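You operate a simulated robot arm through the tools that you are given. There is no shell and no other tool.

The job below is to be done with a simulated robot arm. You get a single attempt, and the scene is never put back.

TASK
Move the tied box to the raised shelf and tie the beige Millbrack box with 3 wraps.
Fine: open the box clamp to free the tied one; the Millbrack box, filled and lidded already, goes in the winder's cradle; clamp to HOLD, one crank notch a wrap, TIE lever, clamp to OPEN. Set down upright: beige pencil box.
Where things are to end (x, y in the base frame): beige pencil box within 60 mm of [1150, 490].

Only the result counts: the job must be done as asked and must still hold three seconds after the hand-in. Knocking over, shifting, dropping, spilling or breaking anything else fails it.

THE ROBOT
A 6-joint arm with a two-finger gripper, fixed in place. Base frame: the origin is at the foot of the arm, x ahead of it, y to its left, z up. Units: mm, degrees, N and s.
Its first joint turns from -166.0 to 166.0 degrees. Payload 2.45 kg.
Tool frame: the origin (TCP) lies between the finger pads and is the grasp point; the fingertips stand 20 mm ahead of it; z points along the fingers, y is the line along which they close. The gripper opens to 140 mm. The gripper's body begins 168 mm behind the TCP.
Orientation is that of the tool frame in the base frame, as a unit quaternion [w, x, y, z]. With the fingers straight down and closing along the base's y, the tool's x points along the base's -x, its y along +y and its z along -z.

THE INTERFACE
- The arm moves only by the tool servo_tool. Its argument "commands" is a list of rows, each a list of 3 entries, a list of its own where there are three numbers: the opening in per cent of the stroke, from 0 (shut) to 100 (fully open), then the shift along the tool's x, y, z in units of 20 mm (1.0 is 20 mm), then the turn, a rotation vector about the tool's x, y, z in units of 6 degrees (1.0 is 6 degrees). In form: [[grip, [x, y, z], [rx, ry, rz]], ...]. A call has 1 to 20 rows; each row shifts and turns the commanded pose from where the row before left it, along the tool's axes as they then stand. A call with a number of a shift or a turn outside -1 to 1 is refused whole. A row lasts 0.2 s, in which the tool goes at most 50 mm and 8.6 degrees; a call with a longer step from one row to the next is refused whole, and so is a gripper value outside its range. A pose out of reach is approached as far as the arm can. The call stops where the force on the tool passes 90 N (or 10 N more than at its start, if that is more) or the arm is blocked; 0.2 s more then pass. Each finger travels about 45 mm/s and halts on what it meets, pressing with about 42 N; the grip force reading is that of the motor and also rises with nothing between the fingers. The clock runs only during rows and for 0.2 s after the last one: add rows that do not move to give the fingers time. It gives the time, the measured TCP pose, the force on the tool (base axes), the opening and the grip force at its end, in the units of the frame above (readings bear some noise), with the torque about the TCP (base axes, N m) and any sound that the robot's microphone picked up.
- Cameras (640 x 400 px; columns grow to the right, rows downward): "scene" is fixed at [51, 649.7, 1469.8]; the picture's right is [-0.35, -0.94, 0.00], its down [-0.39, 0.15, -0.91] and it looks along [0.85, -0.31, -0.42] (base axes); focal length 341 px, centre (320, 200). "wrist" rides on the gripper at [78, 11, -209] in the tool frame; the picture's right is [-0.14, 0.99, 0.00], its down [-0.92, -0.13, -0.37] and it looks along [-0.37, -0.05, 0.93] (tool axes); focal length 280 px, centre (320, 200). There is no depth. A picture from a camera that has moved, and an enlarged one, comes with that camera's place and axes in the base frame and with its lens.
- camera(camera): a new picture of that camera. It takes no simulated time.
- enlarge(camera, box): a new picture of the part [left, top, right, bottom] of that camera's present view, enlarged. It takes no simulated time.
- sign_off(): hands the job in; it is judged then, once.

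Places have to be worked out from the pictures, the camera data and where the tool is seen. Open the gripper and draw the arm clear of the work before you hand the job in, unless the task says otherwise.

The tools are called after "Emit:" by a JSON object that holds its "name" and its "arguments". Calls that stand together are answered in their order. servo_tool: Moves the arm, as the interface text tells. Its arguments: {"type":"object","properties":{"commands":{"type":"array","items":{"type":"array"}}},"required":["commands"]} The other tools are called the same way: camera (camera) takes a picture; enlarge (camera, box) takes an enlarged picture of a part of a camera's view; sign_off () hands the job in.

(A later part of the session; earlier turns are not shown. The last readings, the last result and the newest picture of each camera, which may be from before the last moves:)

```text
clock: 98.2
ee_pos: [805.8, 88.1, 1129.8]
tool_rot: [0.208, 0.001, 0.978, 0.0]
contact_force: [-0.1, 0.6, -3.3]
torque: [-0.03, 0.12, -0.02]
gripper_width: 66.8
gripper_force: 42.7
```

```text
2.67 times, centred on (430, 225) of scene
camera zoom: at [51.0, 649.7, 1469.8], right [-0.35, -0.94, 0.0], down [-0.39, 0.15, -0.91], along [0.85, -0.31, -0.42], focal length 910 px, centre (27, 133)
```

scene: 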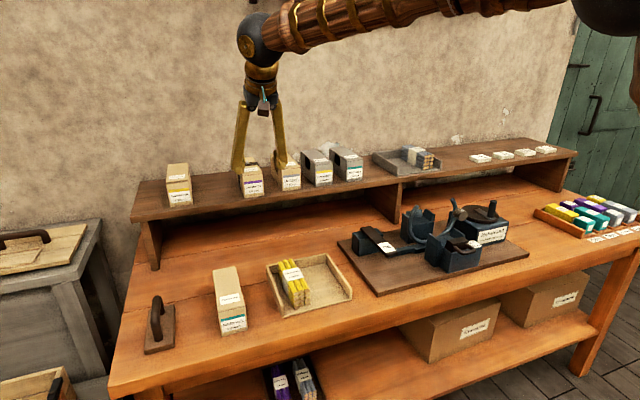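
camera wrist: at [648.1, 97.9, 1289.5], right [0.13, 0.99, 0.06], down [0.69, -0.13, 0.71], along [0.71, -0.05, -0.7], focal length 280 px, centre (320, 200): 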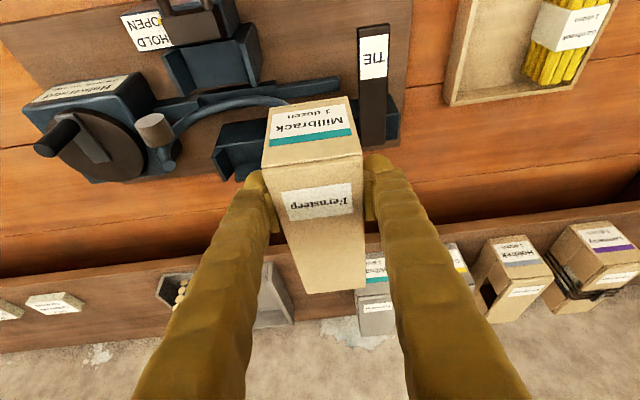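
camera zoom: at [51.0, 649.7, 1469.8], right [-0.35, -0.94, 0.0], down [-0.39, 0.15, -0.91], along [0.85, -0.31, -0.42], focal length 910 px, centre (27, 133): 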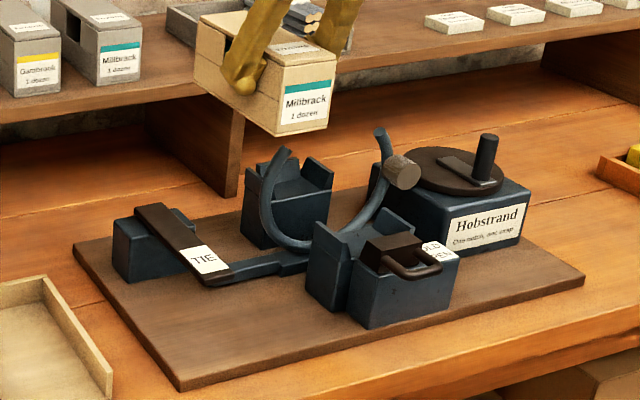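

I take a closer look at the empty cradle before inserting.

Emit:
{"name": "enlarge", "arguments": {"camera": "wrist", "box": [120, 0, 330, 190]}}

Emit:
{"name": "enlarge", "arguments": {"camera": "scene", "box": [410, 195, 500, 275]}}

```text
2.11 times, centred on (225, 95) of wrist
camera zoom: at [648.1, 97.9, 1289.5], right [0.13, 0.99, 0.06], down [0.69, -0.13, 0.71], along [0.71, -0.05, -0.7], focal length 590 px, centre (520, 421)
```

zoom: 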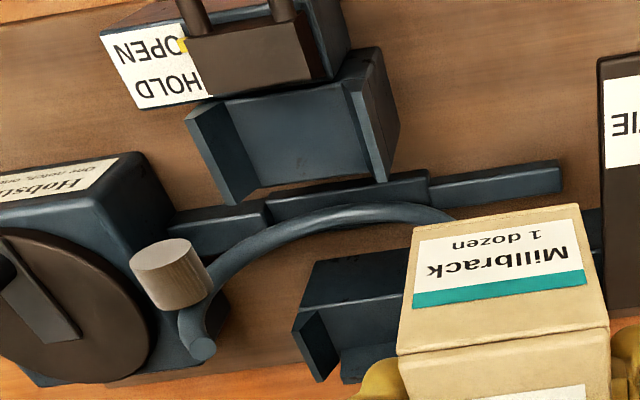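

```text
5.00 times, centred on (455, 235) of scene
camera zoom: at [51.0, 649.7, 1469.8], right [-0.35, -0.94, 0.0], down [-0.39, 0.15, -0.91], along [0.85, -0.31, -0.42], focal length 1707 px, centre (-355, 25)
```

zoom: 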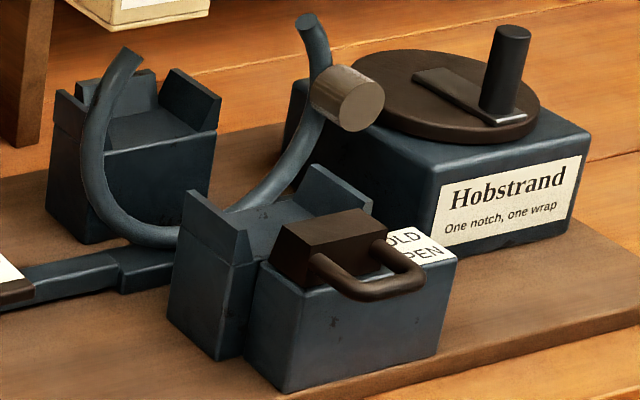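

Cradle is two blocks with flared guide walls; same seat as before. I move above it (y≈-29.8) and lower to z≈1010.

Emit:
{"name": "servo_tool", "arguments": {"commands": [[20, [0, -0.983, 0], [0, 0, 0]], [20, [0, -0.983, 0], [0, 0, 0]], [20, [0, -0.983, 0], [0, 0, 0]], [20, [0, -0.983, 0], [0, 0, 0]], [20, [0, -0.983, 0], [0, 0, 0]], [20, [0, -0.983, 0], [0, 0, 0]], [20, [0, 0, 0], [0, 0, 0]], [20, [0.36, 0, 0.875], [0, 0, 0]], [20, [0.36, 0, 0.875], [0, 0, 0]], [20, [0.37, 0, 0.875], [0, 0, 0]], [20, [0.37, 0, 0.85], [0, 0, 0]], [20, [0.37, 0, 0.85], [0, 0, 0]], [20, [0.37, 0, 0.85], [0, 0, 0]], [20, [0, 0, 0], [0, 0, 0]]]}}

Emit:
{"name": "camera", "arguments": {"camera": "wrist"}}

Emit:
{"name": "enlarge", "arguments": {"camera": "scene", "box": [390, 180, 510, 275]}}

```text
clock: 101.2
ee_pos: [806.8, -31.0, 1016.1]
tool_rot: [0.209, 0.001, 0.978, 0.001]
contact_force: [0.7, -0.1, -4.2]
torque: [0.02, 0.13, 0.03]
gripper_width: 67.2
gripper_force: 41.6
```

```text
taken
camera wrist: at [648.2, -19.9, 1175.6], right [0.13, 0.99, 0.06], down [0.69, -0.13, 0.71], along [0.71, -0.05, -0.7], focal length 280 px, centre (320, 200)
```

wrist: 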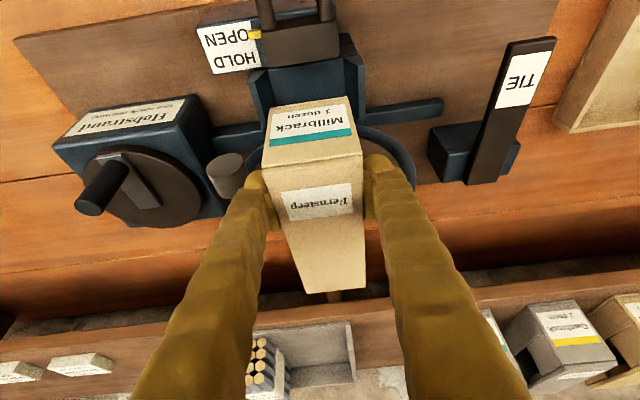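

```text
4.21 times, centred on (450, 228) of scene
camera zoom: at [51.0, 649.7, 1469.8], right [-0.35, -0.94, 0.0], down [-0.39, 0.15, -0.91], along [0.85, -0.31, -0.42], focal length 1438 px, centre (-227, 84)
```

zoom: 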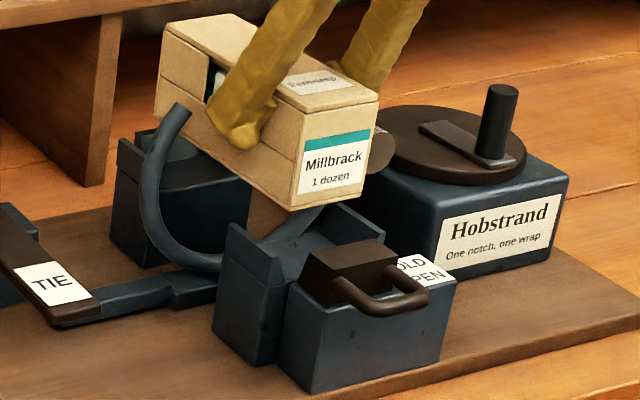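

Aligned over the cradle. I lower further in small steps.

Emit:
{"name": "servo_tool", "arguments": {"commands": [[20, [0.2, 0, 0.468], [0, 0, 0]], [20, [0.2, 0, 0.468], [0, 0, 0]], [20, [0.2, 0, 0.468], [0, 0, 0]], [20, [0, 0, 0], [0, 0, 0]]]}}

Emit:
{"name": "enlarge", "arguments": {"camera": "scene", "box": [390, 180, 510, 275]}}

Emit:
{"name": "enlarge", "arguments": {"camera": "wrist", "box": [220, 50, 400, 200]}}

```text
clock: 102.2
ee_pos: [807.5, -29.4, 985.9]
tool_rot: [0.208, 0.001, 0.978, 0.0]
contact_force: [0.2, -0.7, -3.7]
torque: [0.01, 0.09, -0.03]
gripper_width: 67.0
gripper_force: 42.0
```

```text
4.21 times, centred on (450, 228) of scene
camera zoom: at [51.0, 649.7, 1469.8], right [-0.35, -0.94, 0.0], down [-0.39, 0.15, -0.91], along [0.85, -0.31, -0.42], focal length 1438 px, centre (-227, 84)
```

zoom: 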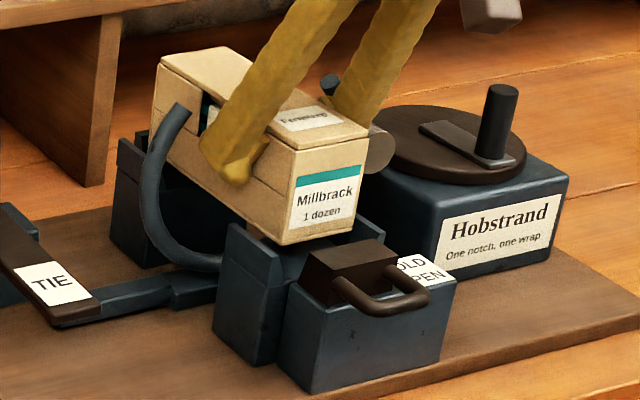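

```text
2.67 times, centred on (310, 125) of wrist
camera zoom: at [650.2, -19.7, 1146.1], right [0.13, 0.99, 0.06], down [0.69, -0.13, 0.71], along [0.71, -0.05, -0.7], focal length 748 px, centre (347, 400)
```

zoom: 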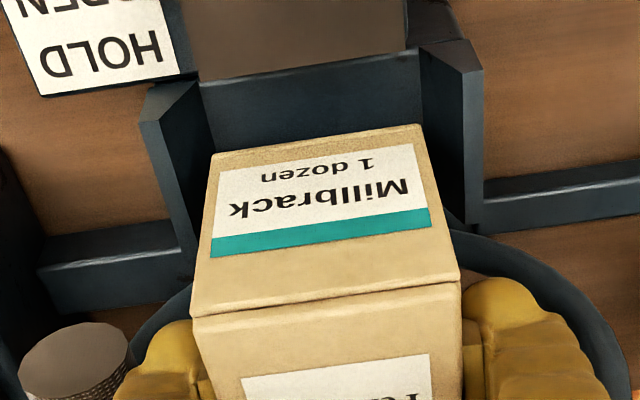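

It matches the earlier box's position while lifted. Lowering on in 4–5 mm steps.

Emit:
{"name": "servo_tool", "arguments": {"commands": [[20, [0.1, 0, 0.228], [0, 0, 0]], [20, [0.1, 0, 0.228], [0, 0, 0]], [20, [0, 0, 0], [0, 0, 0]]]}}

Emit:
{"name": "servo_tool", "arguments": {"commands": [[20, [0.08, 0, 0.183], [0, 0, 0]], [20, [0.04, 0, 0.091], [0, 0, 0]], [20, [0, 0, 0], [0, 0, 0]]]}}

Emit:
{"name": "enlarge", "arguments": {"camera": "scene", "box": [390, 180, 510, 275]}}

```text
clock: 103.0
ee_pos: [807.6, -30.5, 975.5]
tool_rot: [0.208, 0.0, 0.978, 0.001]
contact_force: [-0.4, 0.4, -3.8]
torque: [0.01, 0.14, 0.0]
gripper_width: 66.6
gripper_force: 41.7
```

```text
clock: 103.8
ee_pos: [808.2, -31.1, 971.1]
tool_rot: [0.208, 0.0, 0.978, 0.001]
contact_force: [0.1, -0.9, -3.9]
torque: [0.02, 0.06, -0.01]
gripper_width: 66.9
gripper_force: 41.8
```

```text
4.21 times, centred on (450, 228) of scene
camera zoom: at [51.0, 649.7, 1469.8], right [-0.35, -0.94, 0.0], down [-0.39, 0.15, -0.91], along [0.85, -0.31, -0.42], focal length 1438 px, centre (-227, 84)
```

zoom: 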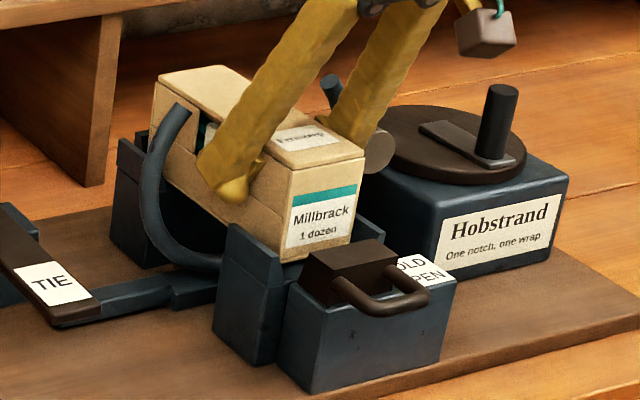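

Entering between the guides without contact. Continuing in 2 mm steps until the load comes off.

Emit:
{"name": "servo_tool", "arguments": {"commands": [[20, [0.04, 0, 0.091], [0, 0, 0]], [20, [0.04, 0, 0.091], [0, 0, 0]], [20, [0, 0, 0], [0, 0, 0]]]}}

Emit:
{"name": "servo_tool", "arguments": {"commands": [[20, [0.04, 0, 0.091], [0, 0, 0]], [20, [0, 0, 0], [0, 0, 0]]]}}

Emit:
{"name": "servo_tool", "arguments": {"commands": [[20, [0.02, 0, 0.046], [0, 0, 0]], [20, [0, 0, 0], [0, 0, 0]]]}}

```text
clock: 104.6
ee_pos: [807.8, -29.6, 967.2]
tool_rot: [0.209, 0.0, 0.978, 0.001]
contact_force: [-0.5, -0.5, 2.7]
torque: [-0.23, -0.54, -0.04]
gripper_width: 66.6
gripper_force: 41.6
```

```text
clock: 105.2
ee_pos: [807.9, -29.2, 966.0]
tool_rot: [0.209, 0.001, 0.978, -0.001]
contact_force: [-4.3, 5.3, 20.2]
torque: [-0.26, 0.08, 0.04]
gripper_width: 66.6
gripper_force: 41.8
```

```text
clock: 105.8
ee_pos: [809.0, -30.6, 965.3]
tool_rot: [0.209, 0.001, 0.978, 0.0]
contact_force: [-8.3, 1.0, 39.5]
torque: [-0.02, 0.53, 0.09]
gripper_width: 66.8
gripper_force: 42.0
```

The box has bottomed (force +20…+40 N at z≈965). I ease the push by ~2 mm and compare with the former box's seating before releasing.

Emit:
{"name": "servo_tool", "arguments": {"commands": [[20, [-0.03, 0, -0.07], [0, 0, 0]], [20, [0, 0, 0], [0, 0, 0]]]}}

Emit:
{"name": "enlarge", "arguments": {"camera": "scene", "box": [390, 180, 510, 275]}}

Emit:
{"name": "enlarge", "arguments": {"camera": "wrist", "box": [220, 50, 400, 200]}}

```text
clock: 106.4
ee_pos: [809.4, -30.6, 965.6]
tool_rot: [0.207, 0.0, 0.978, 0.0]
contact_force: [3.3, -0.4, 9.1]
torque: [-0.05, -0.4, -0.04]
gripper_width: 66.9
gripper_force: 42.3
```

```text
4.21 times, centred on (450, 228) of scene
camera zoom: at [51.0, 649.7, 1469.8], right [-0.35, -0.94, 0.0], down [-0.39, 0.15, -0.91], along [0.85, -0.31, -0.42], focal length 1438 px, centre (-227, 84)
```

zoom: 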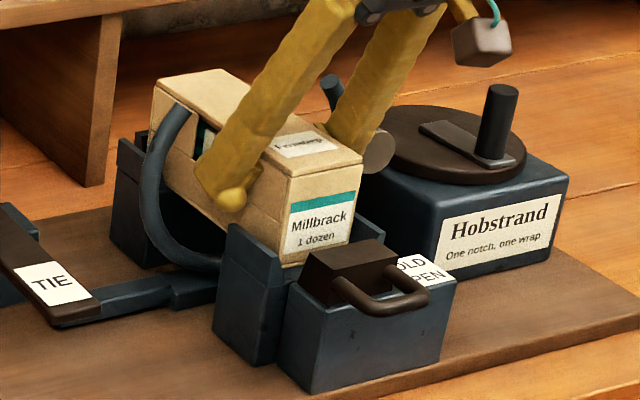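

```text
2.67 times, centred on (310, 125) of wrist
camera zoom: at [650.9, -19.2, 1124.3], right [0.13, 0.99, 0.06], down [0.69, -0.13, 0.71], along [0.71, -0.05, -0.7], focal length 748 px, centre (347, 400)
```

zoom: 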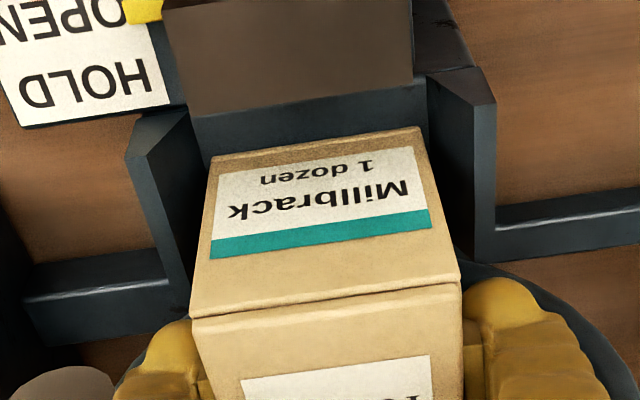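

It sits as the first box did. I release and withdraw straight up.

Emit:
{"name": "servo_tool", "arguments": {"commands": [[50, [0, 0, 0], [0, 0, 0]], [57, [0, 0, 0], [0, 0, 0]], [57, [0, 0, 0], [0, 0, 0]], [57, [0, 0, 0], [0, 0, 0]]]}}

Emit:
{"name": "enlarge", "arguments": {"camera": "wrist", "box": [200, 50, 420, 240]}}

Emit:
{"name": "servo_tool", "arguments": {"commands": [[57, [-0.2, 0, -0.457], [0, 0, 0]], [57, [-0.2, 0, -0.457], [0, 0, 0]], [57, [-0.38, 0, -0.853], [0, 0, 0]], [57, [-0.38, 0, -0.853], [0, 0, 0]], [57, [-0.38, 0, -0.853], [0, 0, 0]], [57, [-0.38, 0, -0.853], [0, 0, 0]], [57, [-0.38, 0, -0.853], [0, 0, 0]], [57, [-0.38, 0, -0.853], [0, 0, 0]], [57, [-0.38, 0, -0.853], [0, 0, 0]], [57, [0, 0, 0], [0, 0, 0]]]}}

Emit:
{"name": "camera", "arguments": {"camera": "wrist"}}

Emit:
{"name": "enlarge", "arguments": {"camera": "scene", "box": [390, 180, 510, 275]}}

```text
clock: 107.4
ee_pos: [809.5, -29.0, 965.9]
tool_rot: [0.208, 0.001, 0.978, -0.001]
contact_force: [0.4, 0.6, 0.4]
torque: [0.0, 0.01, 0.0]
gripper_width: 80.0
gripper_force: 0.1
```

```text
2.11 times, centred on (310, 145) of wrist
camera zoom: at [651.0, -19.1, 1124.8], right [0.13, 0.99, 0.06], down [0.69, -0.13, 0.71], along [0.71, -0.05, -0.7], focal length 590 px, centre (341, 316)
```

zoom: 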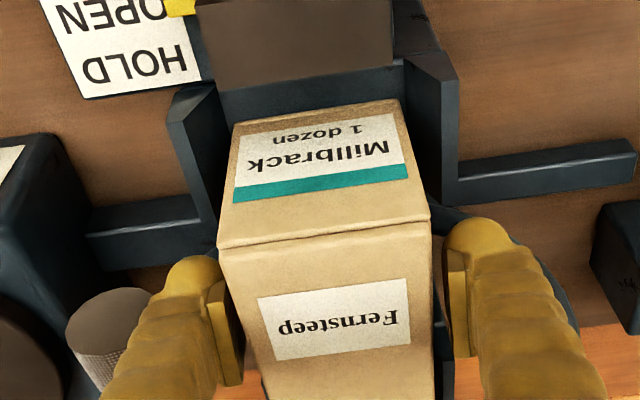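

```text
clock: 109.6
ee_pos: [807.7, -29.7, 1118.4]
tool_rot: [0.207, 0.002, 0.978, -0.001]
contact_force: [0.5, 0.3, -0.2]
torque: [0.0, 0.03, -0.02]
gripper_width: 79.7
gripper_force: 0.1
```

```text
taken
camera wrist: at [650.3, -19.0, 1277.4], right [0.13, 0.99, 0.06], down [0.69, -0.13, 0.71], along [0.71, -0.05, -0.7], focal length 280 px, centre (320, 200)
```

wrist: 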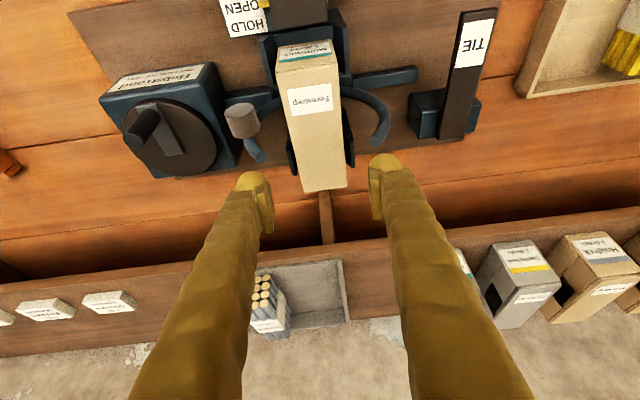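

```text
4.21 times, centred on (450, 228) of scene
camera zoom: at [51.0, 649.7, 1469.8], right [-0.35, -0.94, 0.0], down [-0.39, 0.15, -0.91], along [0.85, -0.31, -0.42], focal length 1438 px, centre (-227, 84)
```

zoom: 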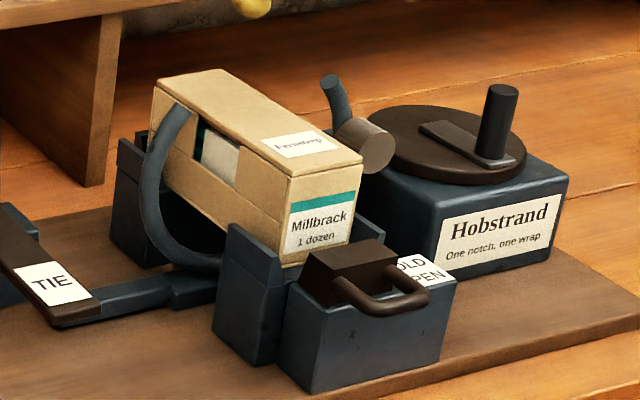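

Millbrack is seated in the cradle. Now the clamp: I turn the tool vertical again and go above the handle (now at about x=671–707).

Emit:
{"name": "servo_tool", "arguments": {"commands": [[60, [0, 0, 0], [0, 1, 0]], [60, [0, 0, 0], [0, 1, 0]], [60, [0, 0, 0], [0, 1, 0]], [60, [0, 0, 0], [0, 1, 0]], [60, [0.88, 0, 0], [0, 0, 0]], [60, [0.88, 0, 0], [0, 0, 0]], [60, [0.88, 0, 0], [0, 0, 0]], [60, [0.88, 0, 0], [0, 0, 0]], [60, [0.88, 0, 0], [0, 0, 0]], [60, [0.88, 0, 0], [0, 0, 0]], [60, [0.88, 0, 0], [0, 0, 0]], [60, [0, 0, 1], [0, 0, 0]], [60, [0, 0, 1], [0, 0, 0]], [60, [0, 0, 1], [0, 0, 0]], [60, [0, 0, 1], [0, 0, 0]], [60, [0, 0, 1], [0, 0, 0]], [60, [0, 0, 1], [0, 0, 0]], [60, [0, 0, 1], [0, 0, 0]], [60, [0, 0, 0.8], [0, 0, 0]], [60, [0, 0, 0], [0, 0, 0]]]}}

Emit:
{"name": "enlarge", "arguments": {"camera": "wrist", "box": [220, 110, 420, 240]}}

Emit:
{"name": "enlarge", "arguments": {"camera": "scene", "box": [390, 180, 510, 275]}}

```text
clock: 113.8
ee_pos: [683.8, -30.9, 958.7]
tool_rot: [0.0, 0.001, 1.0, 0.001]
contact_force: [0.2, 0.2, -0.2]
torque: [-0.05, 0.01, 0.02]
gripper_width: 83.9
gripper_force: 0.1
```

```text
3.08 times, centred on (320, 175) of wrist
camera zoom: at [604.8, -20.7, 1168.1], right [0.14, 0.99, 0.0], down [0.92, -0.13, 0.37], along [0.36, -0.05, -0.93], focal length 863 px, centre (320, 277)
```

zoom: 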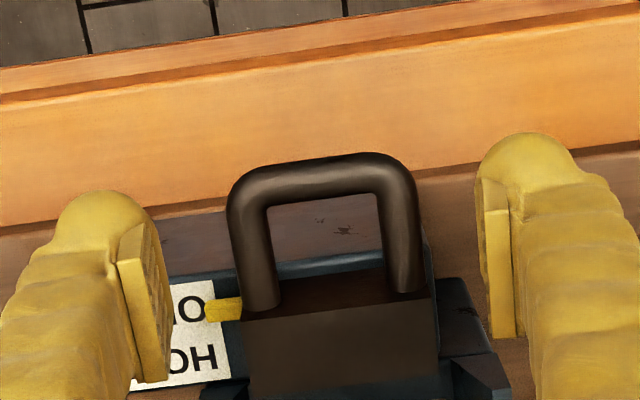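

```text
4.21 times, centred on (450, 228) of scene
camera zoom: at [51.0, 649.7, 1469.8], right [-0.35, -0.94, 0.0], down [-0.39, 0.15, -0.91], along [0.85, -0.31, -0.42], focal length 1438 px, centre (-227, 84)
```

zoom: 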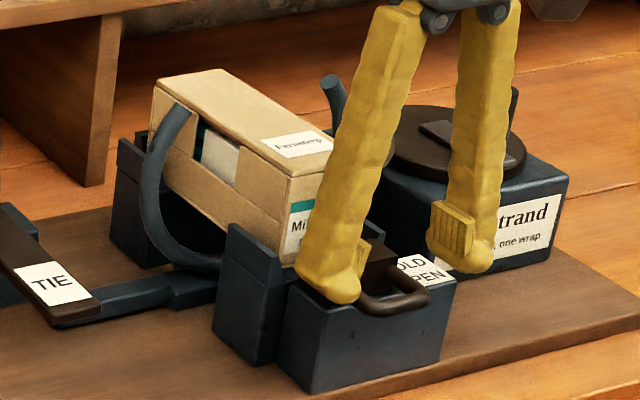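

Centred over the handle. I descend to z≈937 and close.

Emit:
{"name": "servo_tool", "arguments": {"commands": [[60, [0, 0, 0.55], [0, 0, 0]], [60, [0, 0, 0.55], [0, 0, 0]], [60, [0, 0, 0], [0, 0, 0]], [20, [0, 0, 0], [0, 0, 0]], [20, [0, 0, 0], [0, 0, 0]], [20, [0, 0, 0], [0, 0, 0]], [20, [0, 0, 0], [0, 0, 0]], [20, [0, 0, 0], [0, 0, 0]]]}}

Emit:
{"name": "enlarge", "arguments": {"camera": "wrist", "box": [220, 110, 420, 240]}}

```text
clock: 115.6
ee_pos: [685.0, -30.2, 938.4]
tool_rot: [0.001, -0.001, 1.0, 0.0]
contact_force: [-0.3, 11.0, 0.0]
torque: [0.14, -0.03, 0.94]
gripper_width: 54.6
gripper_force: 45.1
```

```text
3.08 times, centred on (320, 175) of wrist
camera zoom: at [605.6, -19.8, 1147.4], right [0.14, 0.99, 0.0], down [0.92, -0.13, 0.37], along [0.37, -0.05, -0.93], focal length 863 px, centre (320, 277)
```

zoom: 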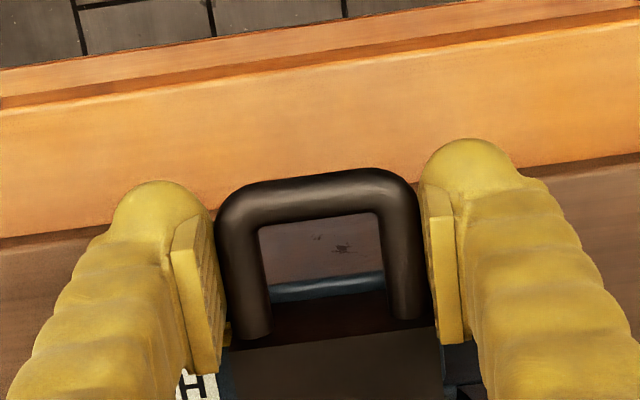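

Gripped. I push the clamp toward +x (HOLD) in 5 mm steps.

Emit:
{"name": "servo_tool", "arguments": {"commands": [[20, [-0.25, 0, 0], [0, 0, 0]], [20, [-0.25, 0, 0], [0, 0, 0]], [20, [-0.25, 0, 0], [0, 0, 0]], [20, [0, 0, 0], [0, 0, 0]]]}}

Emit:
{"name": "servo_tool", "arguments": {"commands": [[20, [-0.15, 0, 0], [0, 0, 0]], [20, [0, 0, 0], [0, 0, 0]]]}}

Emit:
{"name": "enlarge", "arguments": {"camera": "wrist", "box": [220, 110, 420, 240]}}

Emit:
{"name": "enlarge", "arguments": {"camera": "scene", "box": [390, 180, 510, 275]}}

```text
clock: 116.6
ee_pos: [701.0, -29.6, 938.6]
tool_rot: [0.0, 0.002, 1.0, 0.0]
contact_force: [2.1, -1.7, -6.0]
torque: [-0.06, 0.17, 0.89]
gripper_width: 54.4
gripper_force: 45.5
```

```text
clock: 117.2
ee_pos: [703.9, -29.9, 937.2]
tool_rot: [-0.001, 0.001, 1.0, -0.001]
contact_force: [-4.9, -6.8, -15.1]
torque: [-0.04, 0.11, 0.82]
gripper_width: 54.6
gripper_force: 45.1
```

```text
3.08 times, centred on (320, 175) of wrist
camera zoom: at [624.0, -19.6, 1147.6], right [0.14, 0.99, 0.0], down [0.92, -0.13, 0.37], along [0.36, -0.05, -0.93], focal length 863 px, centre (320, 277)
```

zoom: 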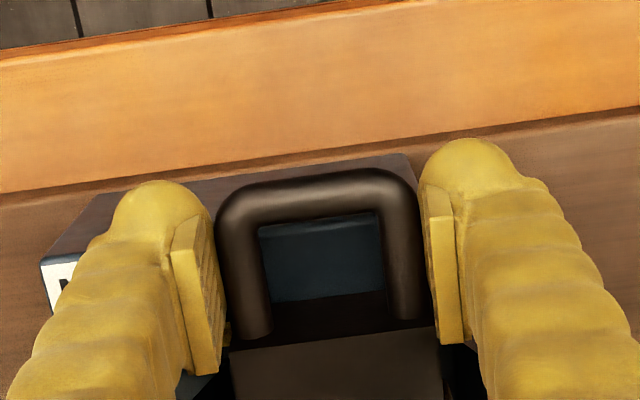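

```text
4.21 times, centred on (450, 228) of scene
camera zoom: at [51.0, 649.7, 1469.8], right [-0.35, -0.94, 0.0], down [-0.39, 0.15, -0.91], along [0.85, -0.31, -0.42], focal length 1438 px, centre (-227, 84)
```

zoom: 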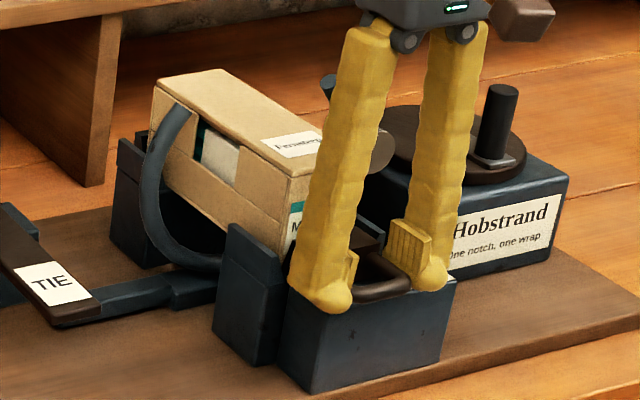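

About 19 mm moved. A little more to make sure it reaches the HOLD stop.

Emit:
{"name": "servo_tool", "arguments": {"commands": [[20, [-0.1, 0, 0], [0, 0, 0]], [20, [0, 0, 0], [0, 0, 0]]]}}

Emit:
{"name": "enlarge", "arguments": {"camera": "wrist", "box": [220, 110, 420, 240]}}

```text
clock: 117.8
ee_pos: [703.8, -30.2, 937.6]
tool_rot: [-0.001, 0.0, 1.0, 0.0]
contact_force: [-27.4, -13.0, -5.2]
torque: [-0.11, 0.42, 0.78]
gripper_width: 54.3
gripper_force: 44.8
```

```text
3.08 times, centred on (320, 175) of wrist
camera zoom: at [625.2, -19.6, 1148.1], right [0.14, 0.99, 0.0], down [0.92, -0.13, 0.37], along [0.36, -0.05, -0.93], focal length 863 px, centre (320, 277)
```

zoom: 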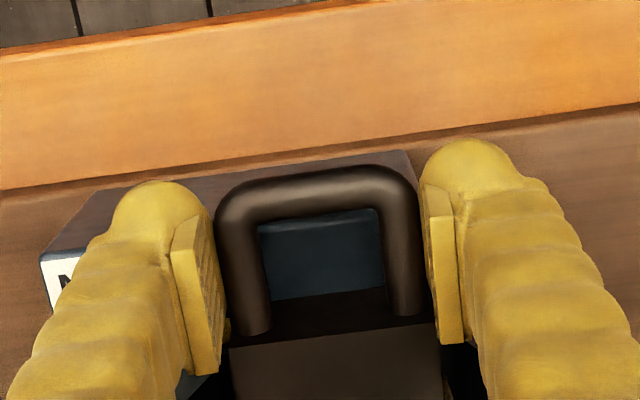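

Force rose to 27 N with no more travel: at the stop. I release and rise to inspect the pointer and the box.

Emit:
{"name": "servo_tool", "arguments": {"commands": [[60, [0, 0, 0], [0, 0, 0]], [60, [0, 0, 0], [0, 0, 0]], [60, [0, 0, 0], [0, 0, 0]], [60, [0, 0, -1], [0, 0, 0]], [60, [0, 0, -1], [0, 0, 0]], [60, [0, 0, -1], [0, 0, 0]], [60, [0, 0, -1], [0, 0, 0]], [60, [0, 0, -1], [0, 0, 0]], [60, [0, 0, -1], [0, 0, 0]], [60, [0, 0, -1], [0, 0, 0]], [60, [0, 0, -1], [0, 0, 0]], [60, [0, 0, 0], [0, 0, 0]]]}}

Emit:
{"name": "enlarge", "arguments": {"camera": "wrist", "box": [200, 100, 420, 280]}}

Emit:
{"name": "enlarge", "arguments": {"camera": "scene", "box": [390, 180, 510, 275]}}

```text
clock: 120.4
ee_pos: [703.2, -29.0, 1098.0]
tool_rot: [0.0, 0.001, 1.0, 0.0]
contact_force: [-0.6, 1.1, -0.2]
torque: [-0.03, 0.01, -0.02]
gripper_width: 84.0
gripper_force: 0.2
```

```text
2.22 times, centred on (310, 190) of wrist
camera zoom: at [625.1, -18.5, 1307.2], right [0.14, 0.99, 0.0], down [0.92, -0.13, 0.37], along [0.37, -0.05, -0.93], focal length 623 px, centre (342, 222)
```

zoom: 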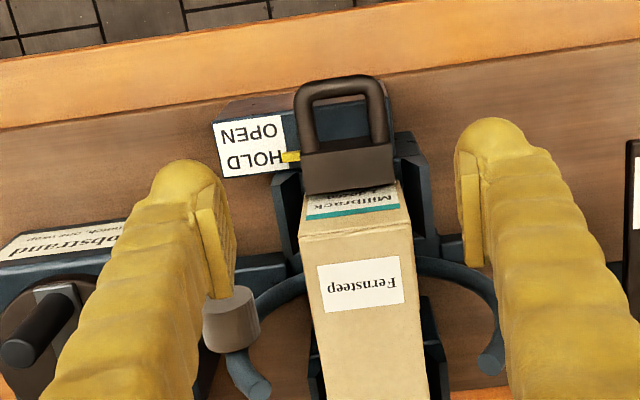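

```text
4.21 times, centred on (450, 228) of scene
camera zoom: at [51.0, 649.7, 1469.8], right [-0.35, -0.94, 0.0], down [-0.39, 0.15, -0.91], along [0.85, -0.31, -0.42], focal length 1438 px, centre (-227, 84)
```

zoom: 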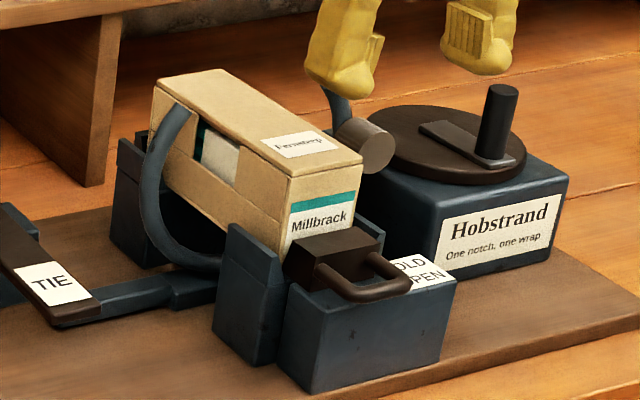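

Clamp is on HOLD. Now to the crank: I move above the knob at about (805,-235) with the fingers part open and look closely.

Emit:
{"name": "servo_tool", "arguments": {"commands": [[60, [-0.464, -0.936, 0], [0, 0, 0]], [60, [-0.464, -0.936, 0], [0, 0, 0]], [60, [-0.464, -0.936, 0], [0, 0, 0]], [60, [-0.464, -0.936, 0], [0, 0, 0]], [60, [-0.464, -0.936, 0], [0, 0, 0]], [60, [-0.464, -0.936, 0], [0, 0, 0]], [50, [-0.464, -0.936, 0], [0, 0, 0]], [45, [-0.464, -0.936, 0], [0, 0, 0]], [40, [-0.464, -0.936, 0], [0, 0, 0]], [40, [-0.464, -0.936, 0], [0, 0, 0]], [40, [-0.464, -0.936, 0], [0, 0, 0]], [40, [0, 0, 0], [0, 0, 0]]]}}

Emit:
{"name": "camera", "arguments": {"camera": "wrist"}}

Emit:
{"name": "enlarge", "arguments": {"camera": "wrist", "box": [220, 90, 440, 280]}}

Emit:
{"name": "enlarge", "arguments": {"camera": "scene", "box": [430, 150, 550, 260]}}

```text
clock: 123.0
ee_pos: [806.0, -237.2, 1097.0]
tool_rot: [0.0, 0.0, 1.0, 0.0]
contact_force: [-0.7, -0.1, 0.5]
torque: [-0.02, -0.05, -0.01]
gripper_width: 55.9
gripper_force: 0.1
```

```text
taken
camera wrist: at [726.4, -226.0, 1307.1], right [0.14, 0.99, 0.0], down [0.92, -0.13, 0.37], along [0.37, -0.05, -0.93], focal length 280 px, centre (320, 200)
```

wrist: 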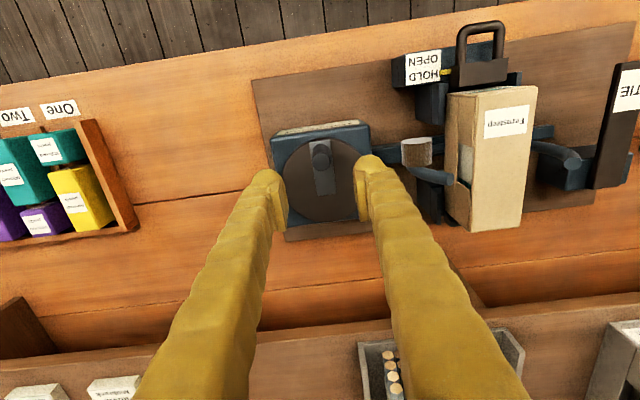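

```text
2.11 times, centred on (330, 185) of wrist
camera zoom: at [726.4, -226.0, 1307.1], right [0.14, 0.99, 0.0], down [0.92, -0.13, 0.37], along [0.37, -0.05, -0.93], focal length 590 px, centre (299, 232)
```

zoom: 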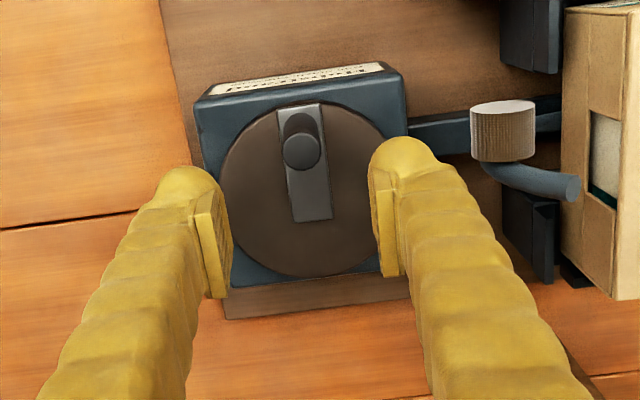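

```text
3.64 times, centred on (490, 205) of scene
camera zoom: at [51.0, 649.7, 1469.8], right [-0.35, -0.94, 0.0], down [-0.39, 0.15, -0.91], along [0.85, -0.31, -0.42], focal length 1242 px, centre (-298, 182)
```

zoom: 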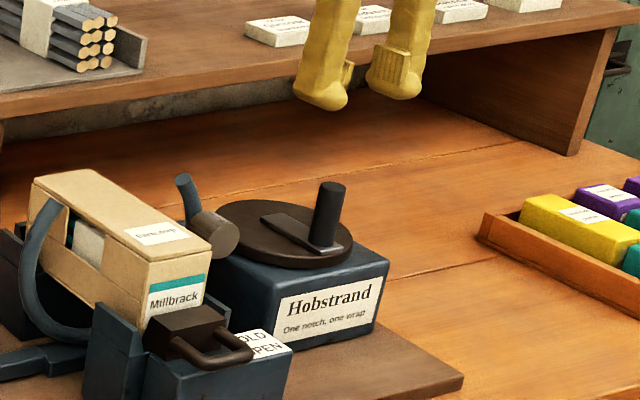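

Knob at (804.5,-235.6), disc centre (849,-235.6), radius ≈44.5. I descend around the knob and grip it, fingers above the disc (tips z≈955).

Emit:
{"name": "servo_tool", "arguments": {"commands": [[40, [0.04, 0.04, 0.87], [0, 0, 0]], [40, [0.04, 0.03, 0.87], [0, 0, 0]], [40, [0, 0, 0.87], [0, 0, 0]], [40, [0, 0, 0.87], [0, 0, 0]], [40, [0, 0, 0.87], [0, 0, 0]], [40, [0, 0, 0.87], [0, 0, 0]], [40, [0, 0, 0.87], [0, 0, 0]], [40, [0, 0, 0], [0, 0, 0]]]}}

Emit:
{"name": "enlarge", "arguments": {"camera": "wrist", "box": [220, 90, 440, 280]}}

Emit:
{"name": "enlarge", "arguments": {"camera": "scene", "box": [430, 150, 550, 260]}}

```text
clock: 124.8
ee_pos: [804.6, -233.9, 975.3]
tool_rot: [0.0, 0.001, 1.0, 0.0]
contact_force: [-0.9, 0.1, 0.0]
torque: [0.0, 0.0, 0.02]
gripper_width: 56.0
gripper_force: 0.1
```

```text
2.11 times, centred on (330, 185) of wrist
camera zoom: at [725.8, -223.4, 1185.4], right [0.14, 0.99, 0.0], down [0.92, -0.13, 0.37], along [0.37, -0.05, -0.93], focal length 590 px, centre (299, 232)
```

zoom: 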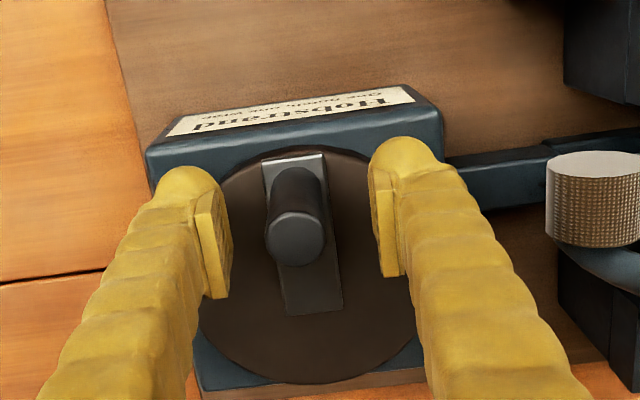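

```text
3.64 times, centred on (490, 205) of scene
camera zoom: at [51.0, 649.7, 1469.8], right [-0.35, -0.94, 0.0], down [-0.39, 0.15, -0.91], along [0.85, -0.31, -0.42], focal length 1242 px, centre (-298, 182)
```

zoom: 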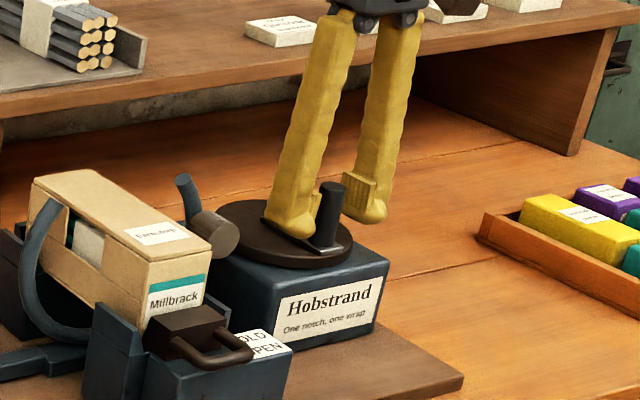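

Knob is between the pads. I shift 1.5 mm in y and close on it.

Emit:
{"name": "servo_tool", "arguments": {"commands": [[40, [0, -0.07, 0], [0, 0, 0]], [0, [0, 0, 0], [0, 0, 0]], [0, [0, 0, 0], [0, 0, 0]], [0, [0, 0, 0], [0, 0, 0]], [0, [0, 0, 0], [0, 0, 0]], [0, [0, 0, 0], [0, 0, 0]]]}}

Emit:
{"name": "enlarge", "arguments": {"camera": "wrist", "box": [220, 90, 440, 280]}}

```text
clock: 126.2
ee_pos: [805.1, -235.1, 976.4]
tool_rot: [0.001, 0.002, 1.0, 0.001]
contact_force: [-0.3, 10.5, -1.3]
torque: [0.11, -0.03, -0.02]
gripper_width: 20.8
gripper_force: 44.7
```

```text
2.11 times, centred on (330, 185) of wrist
camera zoom: at [726.0, -224.6, 1185.3], right [0.14, 0.99, 0.0], down [0.92, -0.13, 0.37], along [0.36, -0.05, -0.93], focal length 590 px, centre (299, 232)
```

zoom: 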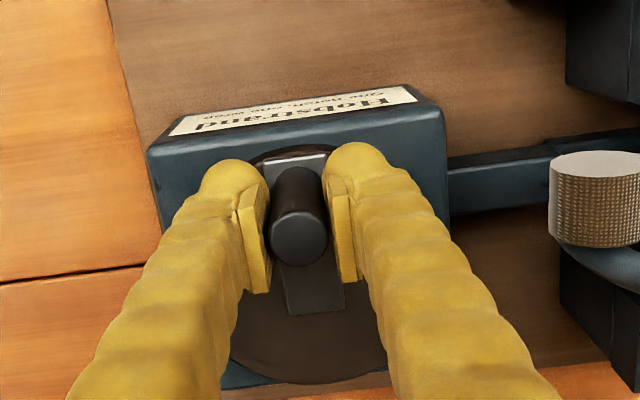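

Knob gripped (≈21 mm). I turn clockwise (seen from above) 30° along the circle, tool turning with it.

Emit:
{"name": "servo_tool", "arguments": {"commands": [[0, [-0.0122, 0.2326, 0], [0, 0, 1]], [0, [-0.0122, 0.2326, 0], [0, 0, 1]], [0, [-0.0122, 0.2326, 0], [0, 0, 1]], [0, [-0.0122, 0.2326, 0], [0, 0, 1]], [0, [-0.0122, 0.2326, 0], [0, 0, 1]], [0, [0, 0, 0], [0, 0, 0]]]}}

Emit:
{"name": "camera", "arguments": {"camera": "wrist"}}

Emit:
{"name": "enlarge", "arguments": {"camera": "scene", "box": [390, 160, 550, 270]}}

```text
clock: 127.6
ee_pos: [810.6, -212.2, 974.9]
tool_rot: [0.001, 0.258, 0.966, 0.0]
contact_force: [3.3, -0.8, -7.8]
torque: [-0.06, -0.17, -0.01]
gripper_width: 20.4
gripper_force: 44.4
```

```text
taken
camera wrist: at [747.9, -164.5, 1185.3], right [0.62, 0.79, 0.0], down [0.73, -0.57, 0.37], along [0.29, -0.23, -0.93], focal length 280 px, centre (320, 200)
```

wrist: 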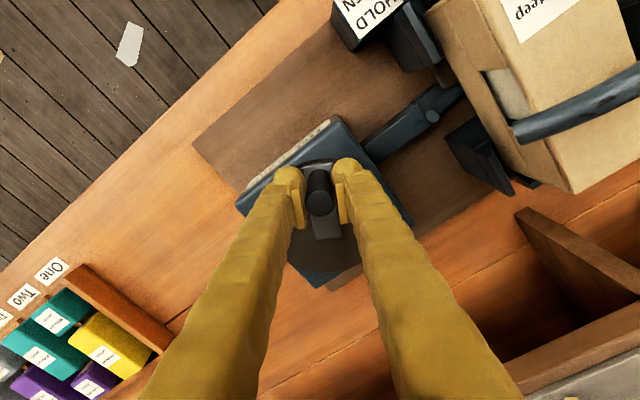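

```text
3.64 times, centred on (470, 215) of scene
camera zoom: at [51.0, 649.7, 1469.8], right [-0.35, -0.94, 0.0], down [-0.39, 0.15, -0.91], along [0.85, -0.31, -0.42], focal length 1242 px, centre (-226, 146)
```

zoom: 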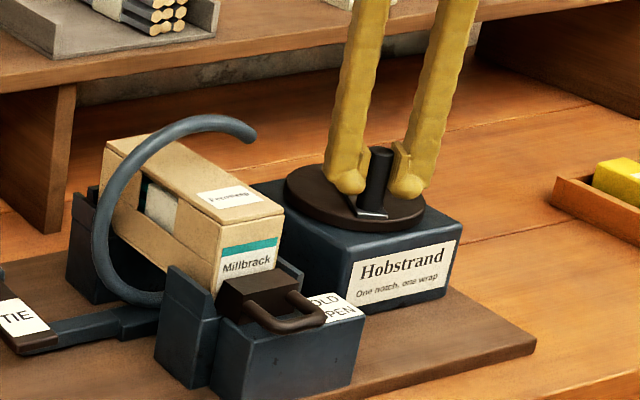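

The crank turns freely and the ring has swung ~90° around the box (30° of crank), so a wrap should be ≈120° of crank. I continue clockwise in 30° portions, listening for the notch.

Emit:
{"name": "servo_tool", "arguments": {"commands": [[0, [-0.0122, 0.2326, 0], [0, 0, 1]], [0, [-0.0122, 0.2326, 0], [0, 0, 1]], [0, [-0.0122, 0.2326, 0], [0, 0, 1]], [0, [-0.0122, 0.2326, 0], [0, 0, 1]], [0, [-0.0122, 0.2326, 0], [0, 0, 1]], [0, [0, 0, 0], [0, 0, 0]]]}}

Emit:
{"name": "camera", "arguments": {"camera": "wrist"}}

Emit:
{"name": "enlarge", "arguments": {"camera": "scene", "box": [390, 160, 550, 270]}}

```text
clock: 129.0
ee_pos: [828.1, -196.2, 976.9]
tool_rot: [0.0, 0.501, 0.866, -0.001]
contact_force: [11.6, -17.7, -10.8]
torque: [-0.33, -0.14, 0.05]
gripper_width: 20.8
gripper_force: 45.3
```

```text
taken
camera wrist: at [796.8, -123.0, 1185.4], right [0.93, 0.37, 0.0], down [0.35, -0.86, 0.37], along [0.14, -0.34, -0.93], focal length 280 px, centre (320, 200)
```

wrist: 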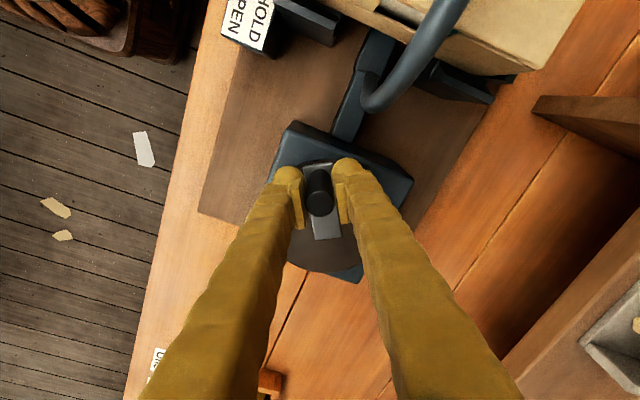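

```text
3.64 times, centred on (470, 215) of scene
camera zoom: at [51.0, 649.7, 1469.8], right [-0.35, -0.94, 0.0], down [-0.39, 0.15, -0.91], along [0.85, -0.31, -0.42], focal length 1242 px, centre (-226, 146)
```

zoom: 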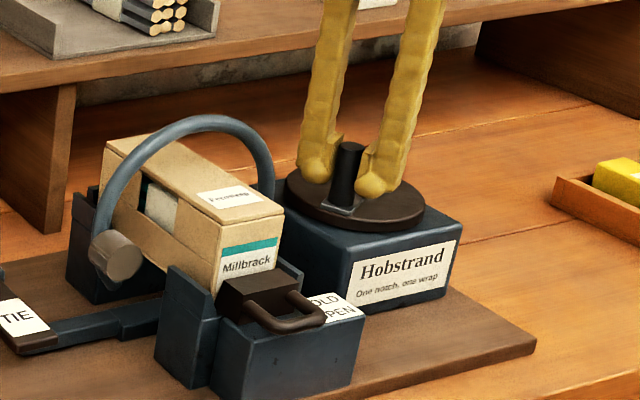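

Ratio is clear: 60° crank = 180° of the ring, so one notch = 120°. A radial load of ~20 N shows my circle is ~1 mm too wide; I tighten it slightly and continue.

Emit:
{"name": "servo_tool", "arguments": {"commands": [[0, [-0.07, 0.2, 0], [0, 0, 1]], [0, [-0.0121, 0.23, 0], [0, 0, 1]], [0, [-0.0121, 0.23, 0], [0, 0, 1]], [0, [-0.0121, 0.23, 0], [0, 0, 1]], [0, [-0.0121, 0.23, 0], [0, 0, 1]], [0, [0, 0, 0], [0, 0, 0]]]}}

Emit:
{"name": "enlarge", "arguments": {"camera": "scene", "box": [390, 160, 550, 270]}}

Emit:
{"name": "camera", "arguments": {"camera": "wrist"}}

```text
clock: 130.4
ee_pos: [849.7, -190.5, 977.2]
tool_rot: [0.0, 0.707, 0.707, 0.001]
contact_force: [0.0, 28.8, -5.8]
torque: [0.36, 0.03, 0.0]
gripper_width: 20.6
gripper_force: 45.2
```

```text
3.64 times, centred on (470, 215) of scene
camera zoom: at [51.0, 649.7, 1469.8], right [-0.35, -0.94, 0.0], down [-0.39, 0.15, -0.91], along [0.85, -0.31, -0.42], focal length 1242 px, centre (-226, 146)
```

zoom: 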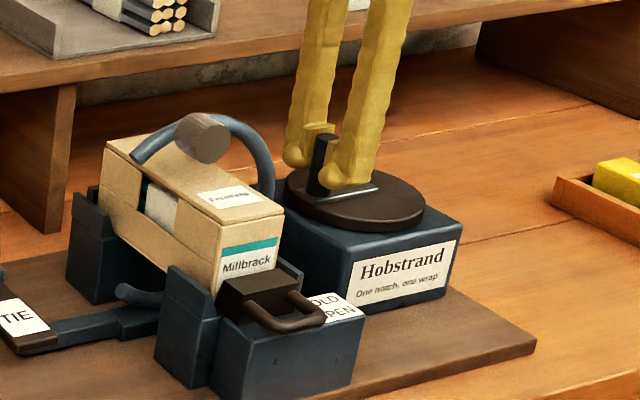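

```text
taken
camera wrist: at [859.5, -113.5, 1186.0], right [0.99, -0.14, 0.0], down [-0.13, -0.92, 0.37], along [-0.05, -0.36, -0.93], focal length 280 px, centre (320, 200)
```

wrist: 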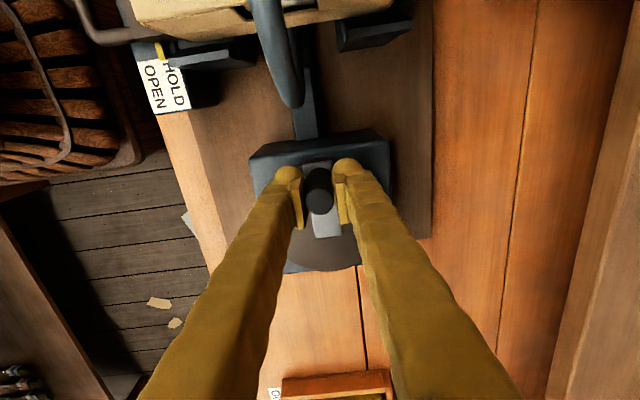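

Now the radial load flipped (+29 N), so the circle's radius is nearer 45.5 with centre about (1,-1.4) mm off my first guess. I continue on the corrected circle to the 120° point.

Emit:
{"name": "servo_tool", "arguments": {"commands": [[0, [0.036, 0.297, 0], [0, 0, 1]], [0, [-0.0125, 0.2378, 0], [0, 0, 1]], [0, [-0.0125, 0.2378, 0], [0, 0, 1]], [0, [-0.0125, 0.2378, 0], [0, 0, 1]], [0, [-0.0125, 0.2378, 0], [0, 0, 1]], [0, [0, 0, 0], [0, 0, 0]]]}}

Emit:
{"name": "enlarge", "arguments": {"camera": "scene", "box": [390, 160, 550, 270]}}

Emit:
{"name": "camera", "arguments": {"camera": "wrist"}}

```text
clock: 131.8
ee_pos: [872.3, -198.4, 977.5]
tool_rot: [0.0, 0.866, 0.5, 0.0]
contact_force: [-15.4, -20.2, 7.4]
torque: [-0.38, 0.3, -0.03]
gripper_width: 20.6
gripper_force: 45.1
```

```text
3.64 times, centred on (470, 215) of scene
camera zoom: at [51.0, 649.7, 1469.8], right [-0.35, -0.94, 0.0], down [-0.39, 0.15, -0.91], along [0.85, -0.31, -0.42], focal length 1242 px, centre (-226, 146)
```

zoom: 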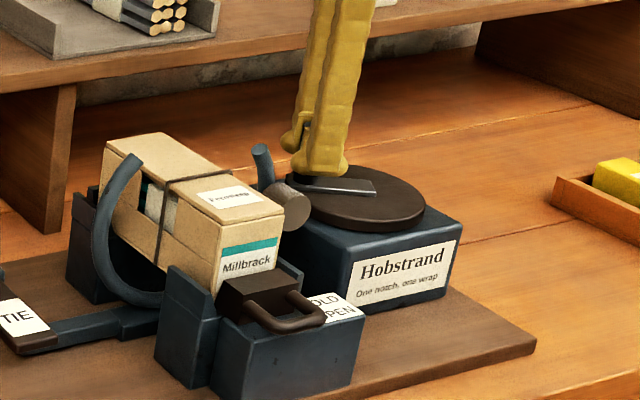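

```text
taken
camera wrist: at [920.6, -136.4, 1186.1], right [0.79, -0.62, 0.0], down [-0.57, -0.73, 0.37], along [-0.23, -0.29, -0.93], focal length 280 px, centre (320, 200)
```

wrist: 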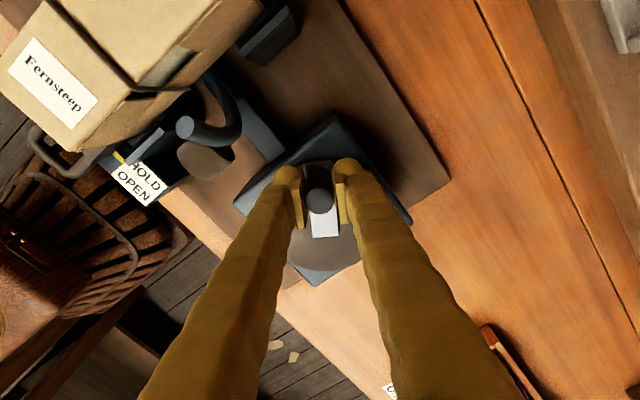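

One wrap is on the box and the ring is back at its home position after 120°. I release the knob, rise, and turn the tool back 180° so the next 120° stays within the wrist's range.

Emit:
{"name": "servo_tool", "arguments": {"commands": [[40, [0, 0, 0], [0, 0, 0]], [40, [0, 0, 0], [0, 0, 0]], [40, [0, 0, 0], [0, 0, 0]], [40, [0, 0, -1], [0, 0, 0]], [40, [0, 0, -1], [0, 0, 0]], [40, [0, 0, -1], [0, 0, 0]], [40, [0, 0, -1], [0, 0, 0]], [40, [0, 0, 0], [0, 0, 0]]]}}

Emit:
{"name": "camera", "arguments": {"camera": "wrist"}}

Emit:
{"name": "enlarge", "arguments": {"camera": "scene", "box": [390, 160, 550, 270]}}

```text
clock: 133.6
ee_pos: [872.2, -196.0, 1056.3]
tool_rot: [0.0, 0.866, 0.5, 0.0]
contact_force: [1.0, -0.2, -0.1]
torque: [0.03, 0.01, -0.02]
gripper_width: 56.0
gripper_force: 0.1
```

```text
taken
camera wrist: at [920.1, -135.4, 1265.8], right [0.79, -0.62, 0.0], down [-0.57, -0.73, 0.37], along [-0.23, -0.29, -0.93], focal length 280 px, centre (320, 200)
```

wrist: 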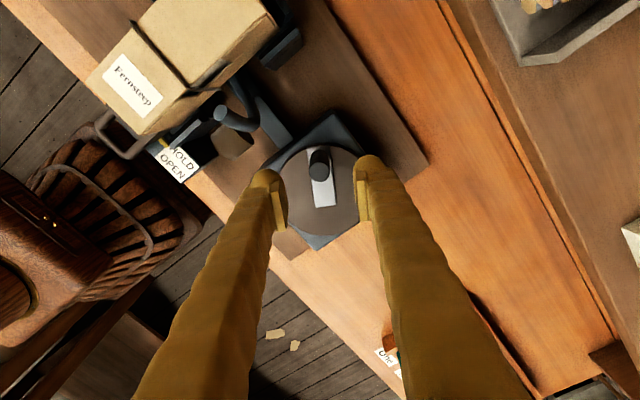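

```text
3.64 times, centred on (470, 215) of scene
camera zoom: at [51.0, 649.7, 1469.8], right [-0.35, -0.94, 0.0], down [-0.39, 0.15, -0.91], along [0.85, -0.31, -0.42], focal length 1242 px, centre (-226, 146)
```

zoom: 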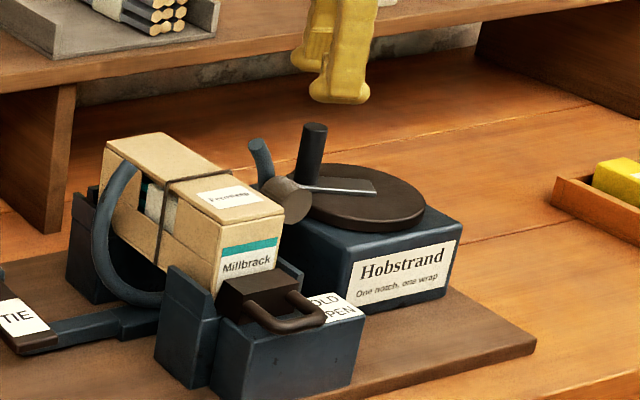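

Wrap 1 is complete and the ring is home. I rotate the tool back by 180° about its axis above the knob.

Emit:
{"name": "servo_tool", "arguments": {"commands": [[40, [0, 0, 0], [0, 0, -1]], [40, [0, 0, 0], [0, 0, -1]], [40, [0, 0, 0], [0, 0, -1]], [40, [0, 0, 0], [0, 0, -1]], [40, [0, 0, 0], [0, 0, -1]], [40, [0, 0, 0], [0, 0, -1]], [40, [0, 0, 0], [0, 0, -1]], [40, [0, 0, 0], [0, 0, -1]], [40, [0, 0, 0], [0, 0, -1]], [40, [0, 0, 0], [0, 0, -1]], [40, [0, 0, 0], [0, 0, -1]], [40, [0, 0, 0], [0, 0, -1]], [40, [0, 0, 0], [0, 0, -1]], [40, [0, 0, 0], [0, 0, -1]], [40, [0, 0, 0], [0, 0, -1]], [40, [0, 0, 0], [0, 0, -1]], [40, [0, 0, 0], [0, 0, -1]], [40, [0, 0, 0], [0, 0, -1]], [40, [0, 0, 0], [0, 0, -1]], [40, [0, 0, 0], [0, 0, -1]]]}}

Emit:
{"name": "servo_tool", "arguments": {"commands": [[40, [0, 0, 0], [0, 0, -1]], [40, [0, 0, 0], [0, 0, -1]], [40, [0, 0, 0], [0, 0, -1]], [40, [0, 0, 0], [0, 0, -1]], [40, [0, 0, 0], [0, 0, -1]], [40, [0, 0, 0], [0, 0, -1]], [40, [0, 0, 0], [0, 0, -1]], [40, [0, 0, 0], [0, 0, -1]], [40, [0, 0, 0], [0, 0, -1]], [40, [0, 0, 0], [0, 0, -1]], [40, [0, 0, 0], [0, 0, 0]]]}}

Emit:
{"name": "camera", "arguments": {"camera": "wrist"}}

```text
clock: 137.8
ee_pos: [873.4, -195.3, 1056.3]
tool_rot: [-0.001, 0.0, 1.0, 0.0]
contact_force: [-0.5, -0.1, -0.2]
torque: [-0.03, 0.0, -0.01]
gripper_width: 56.1
gripper_force: 0.1
```

```text
clock: 140.2
ee_pos: [873.7, -196.8, 1056.8]
tool_rot: [0.0, -0.5, 0.866, 0.0]
contact_force: [-0.6, -0.4, -0.9]
torque: [0.02, -0.04, 0.04]
gripper_width: 56.1
gripper_force: 0.0
```

```text
taken
camera wrist: at [823.7, -260.1, 1265.6], right [-0.79, 0.61, 0.0], down [0.57, 0.73, 0.37], along [0.23, 0.29, -0.93], focal length 280 px, centre (320, 200)
```

wrist: 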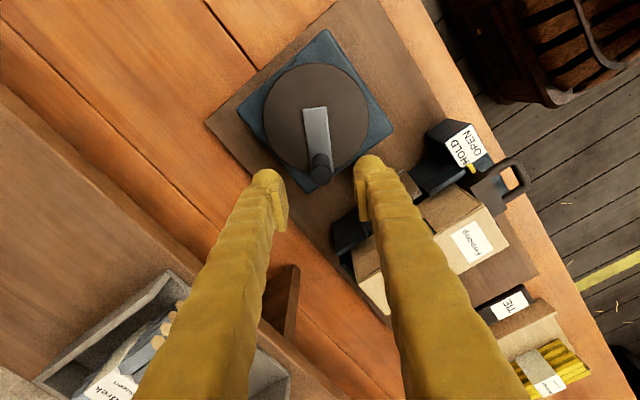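

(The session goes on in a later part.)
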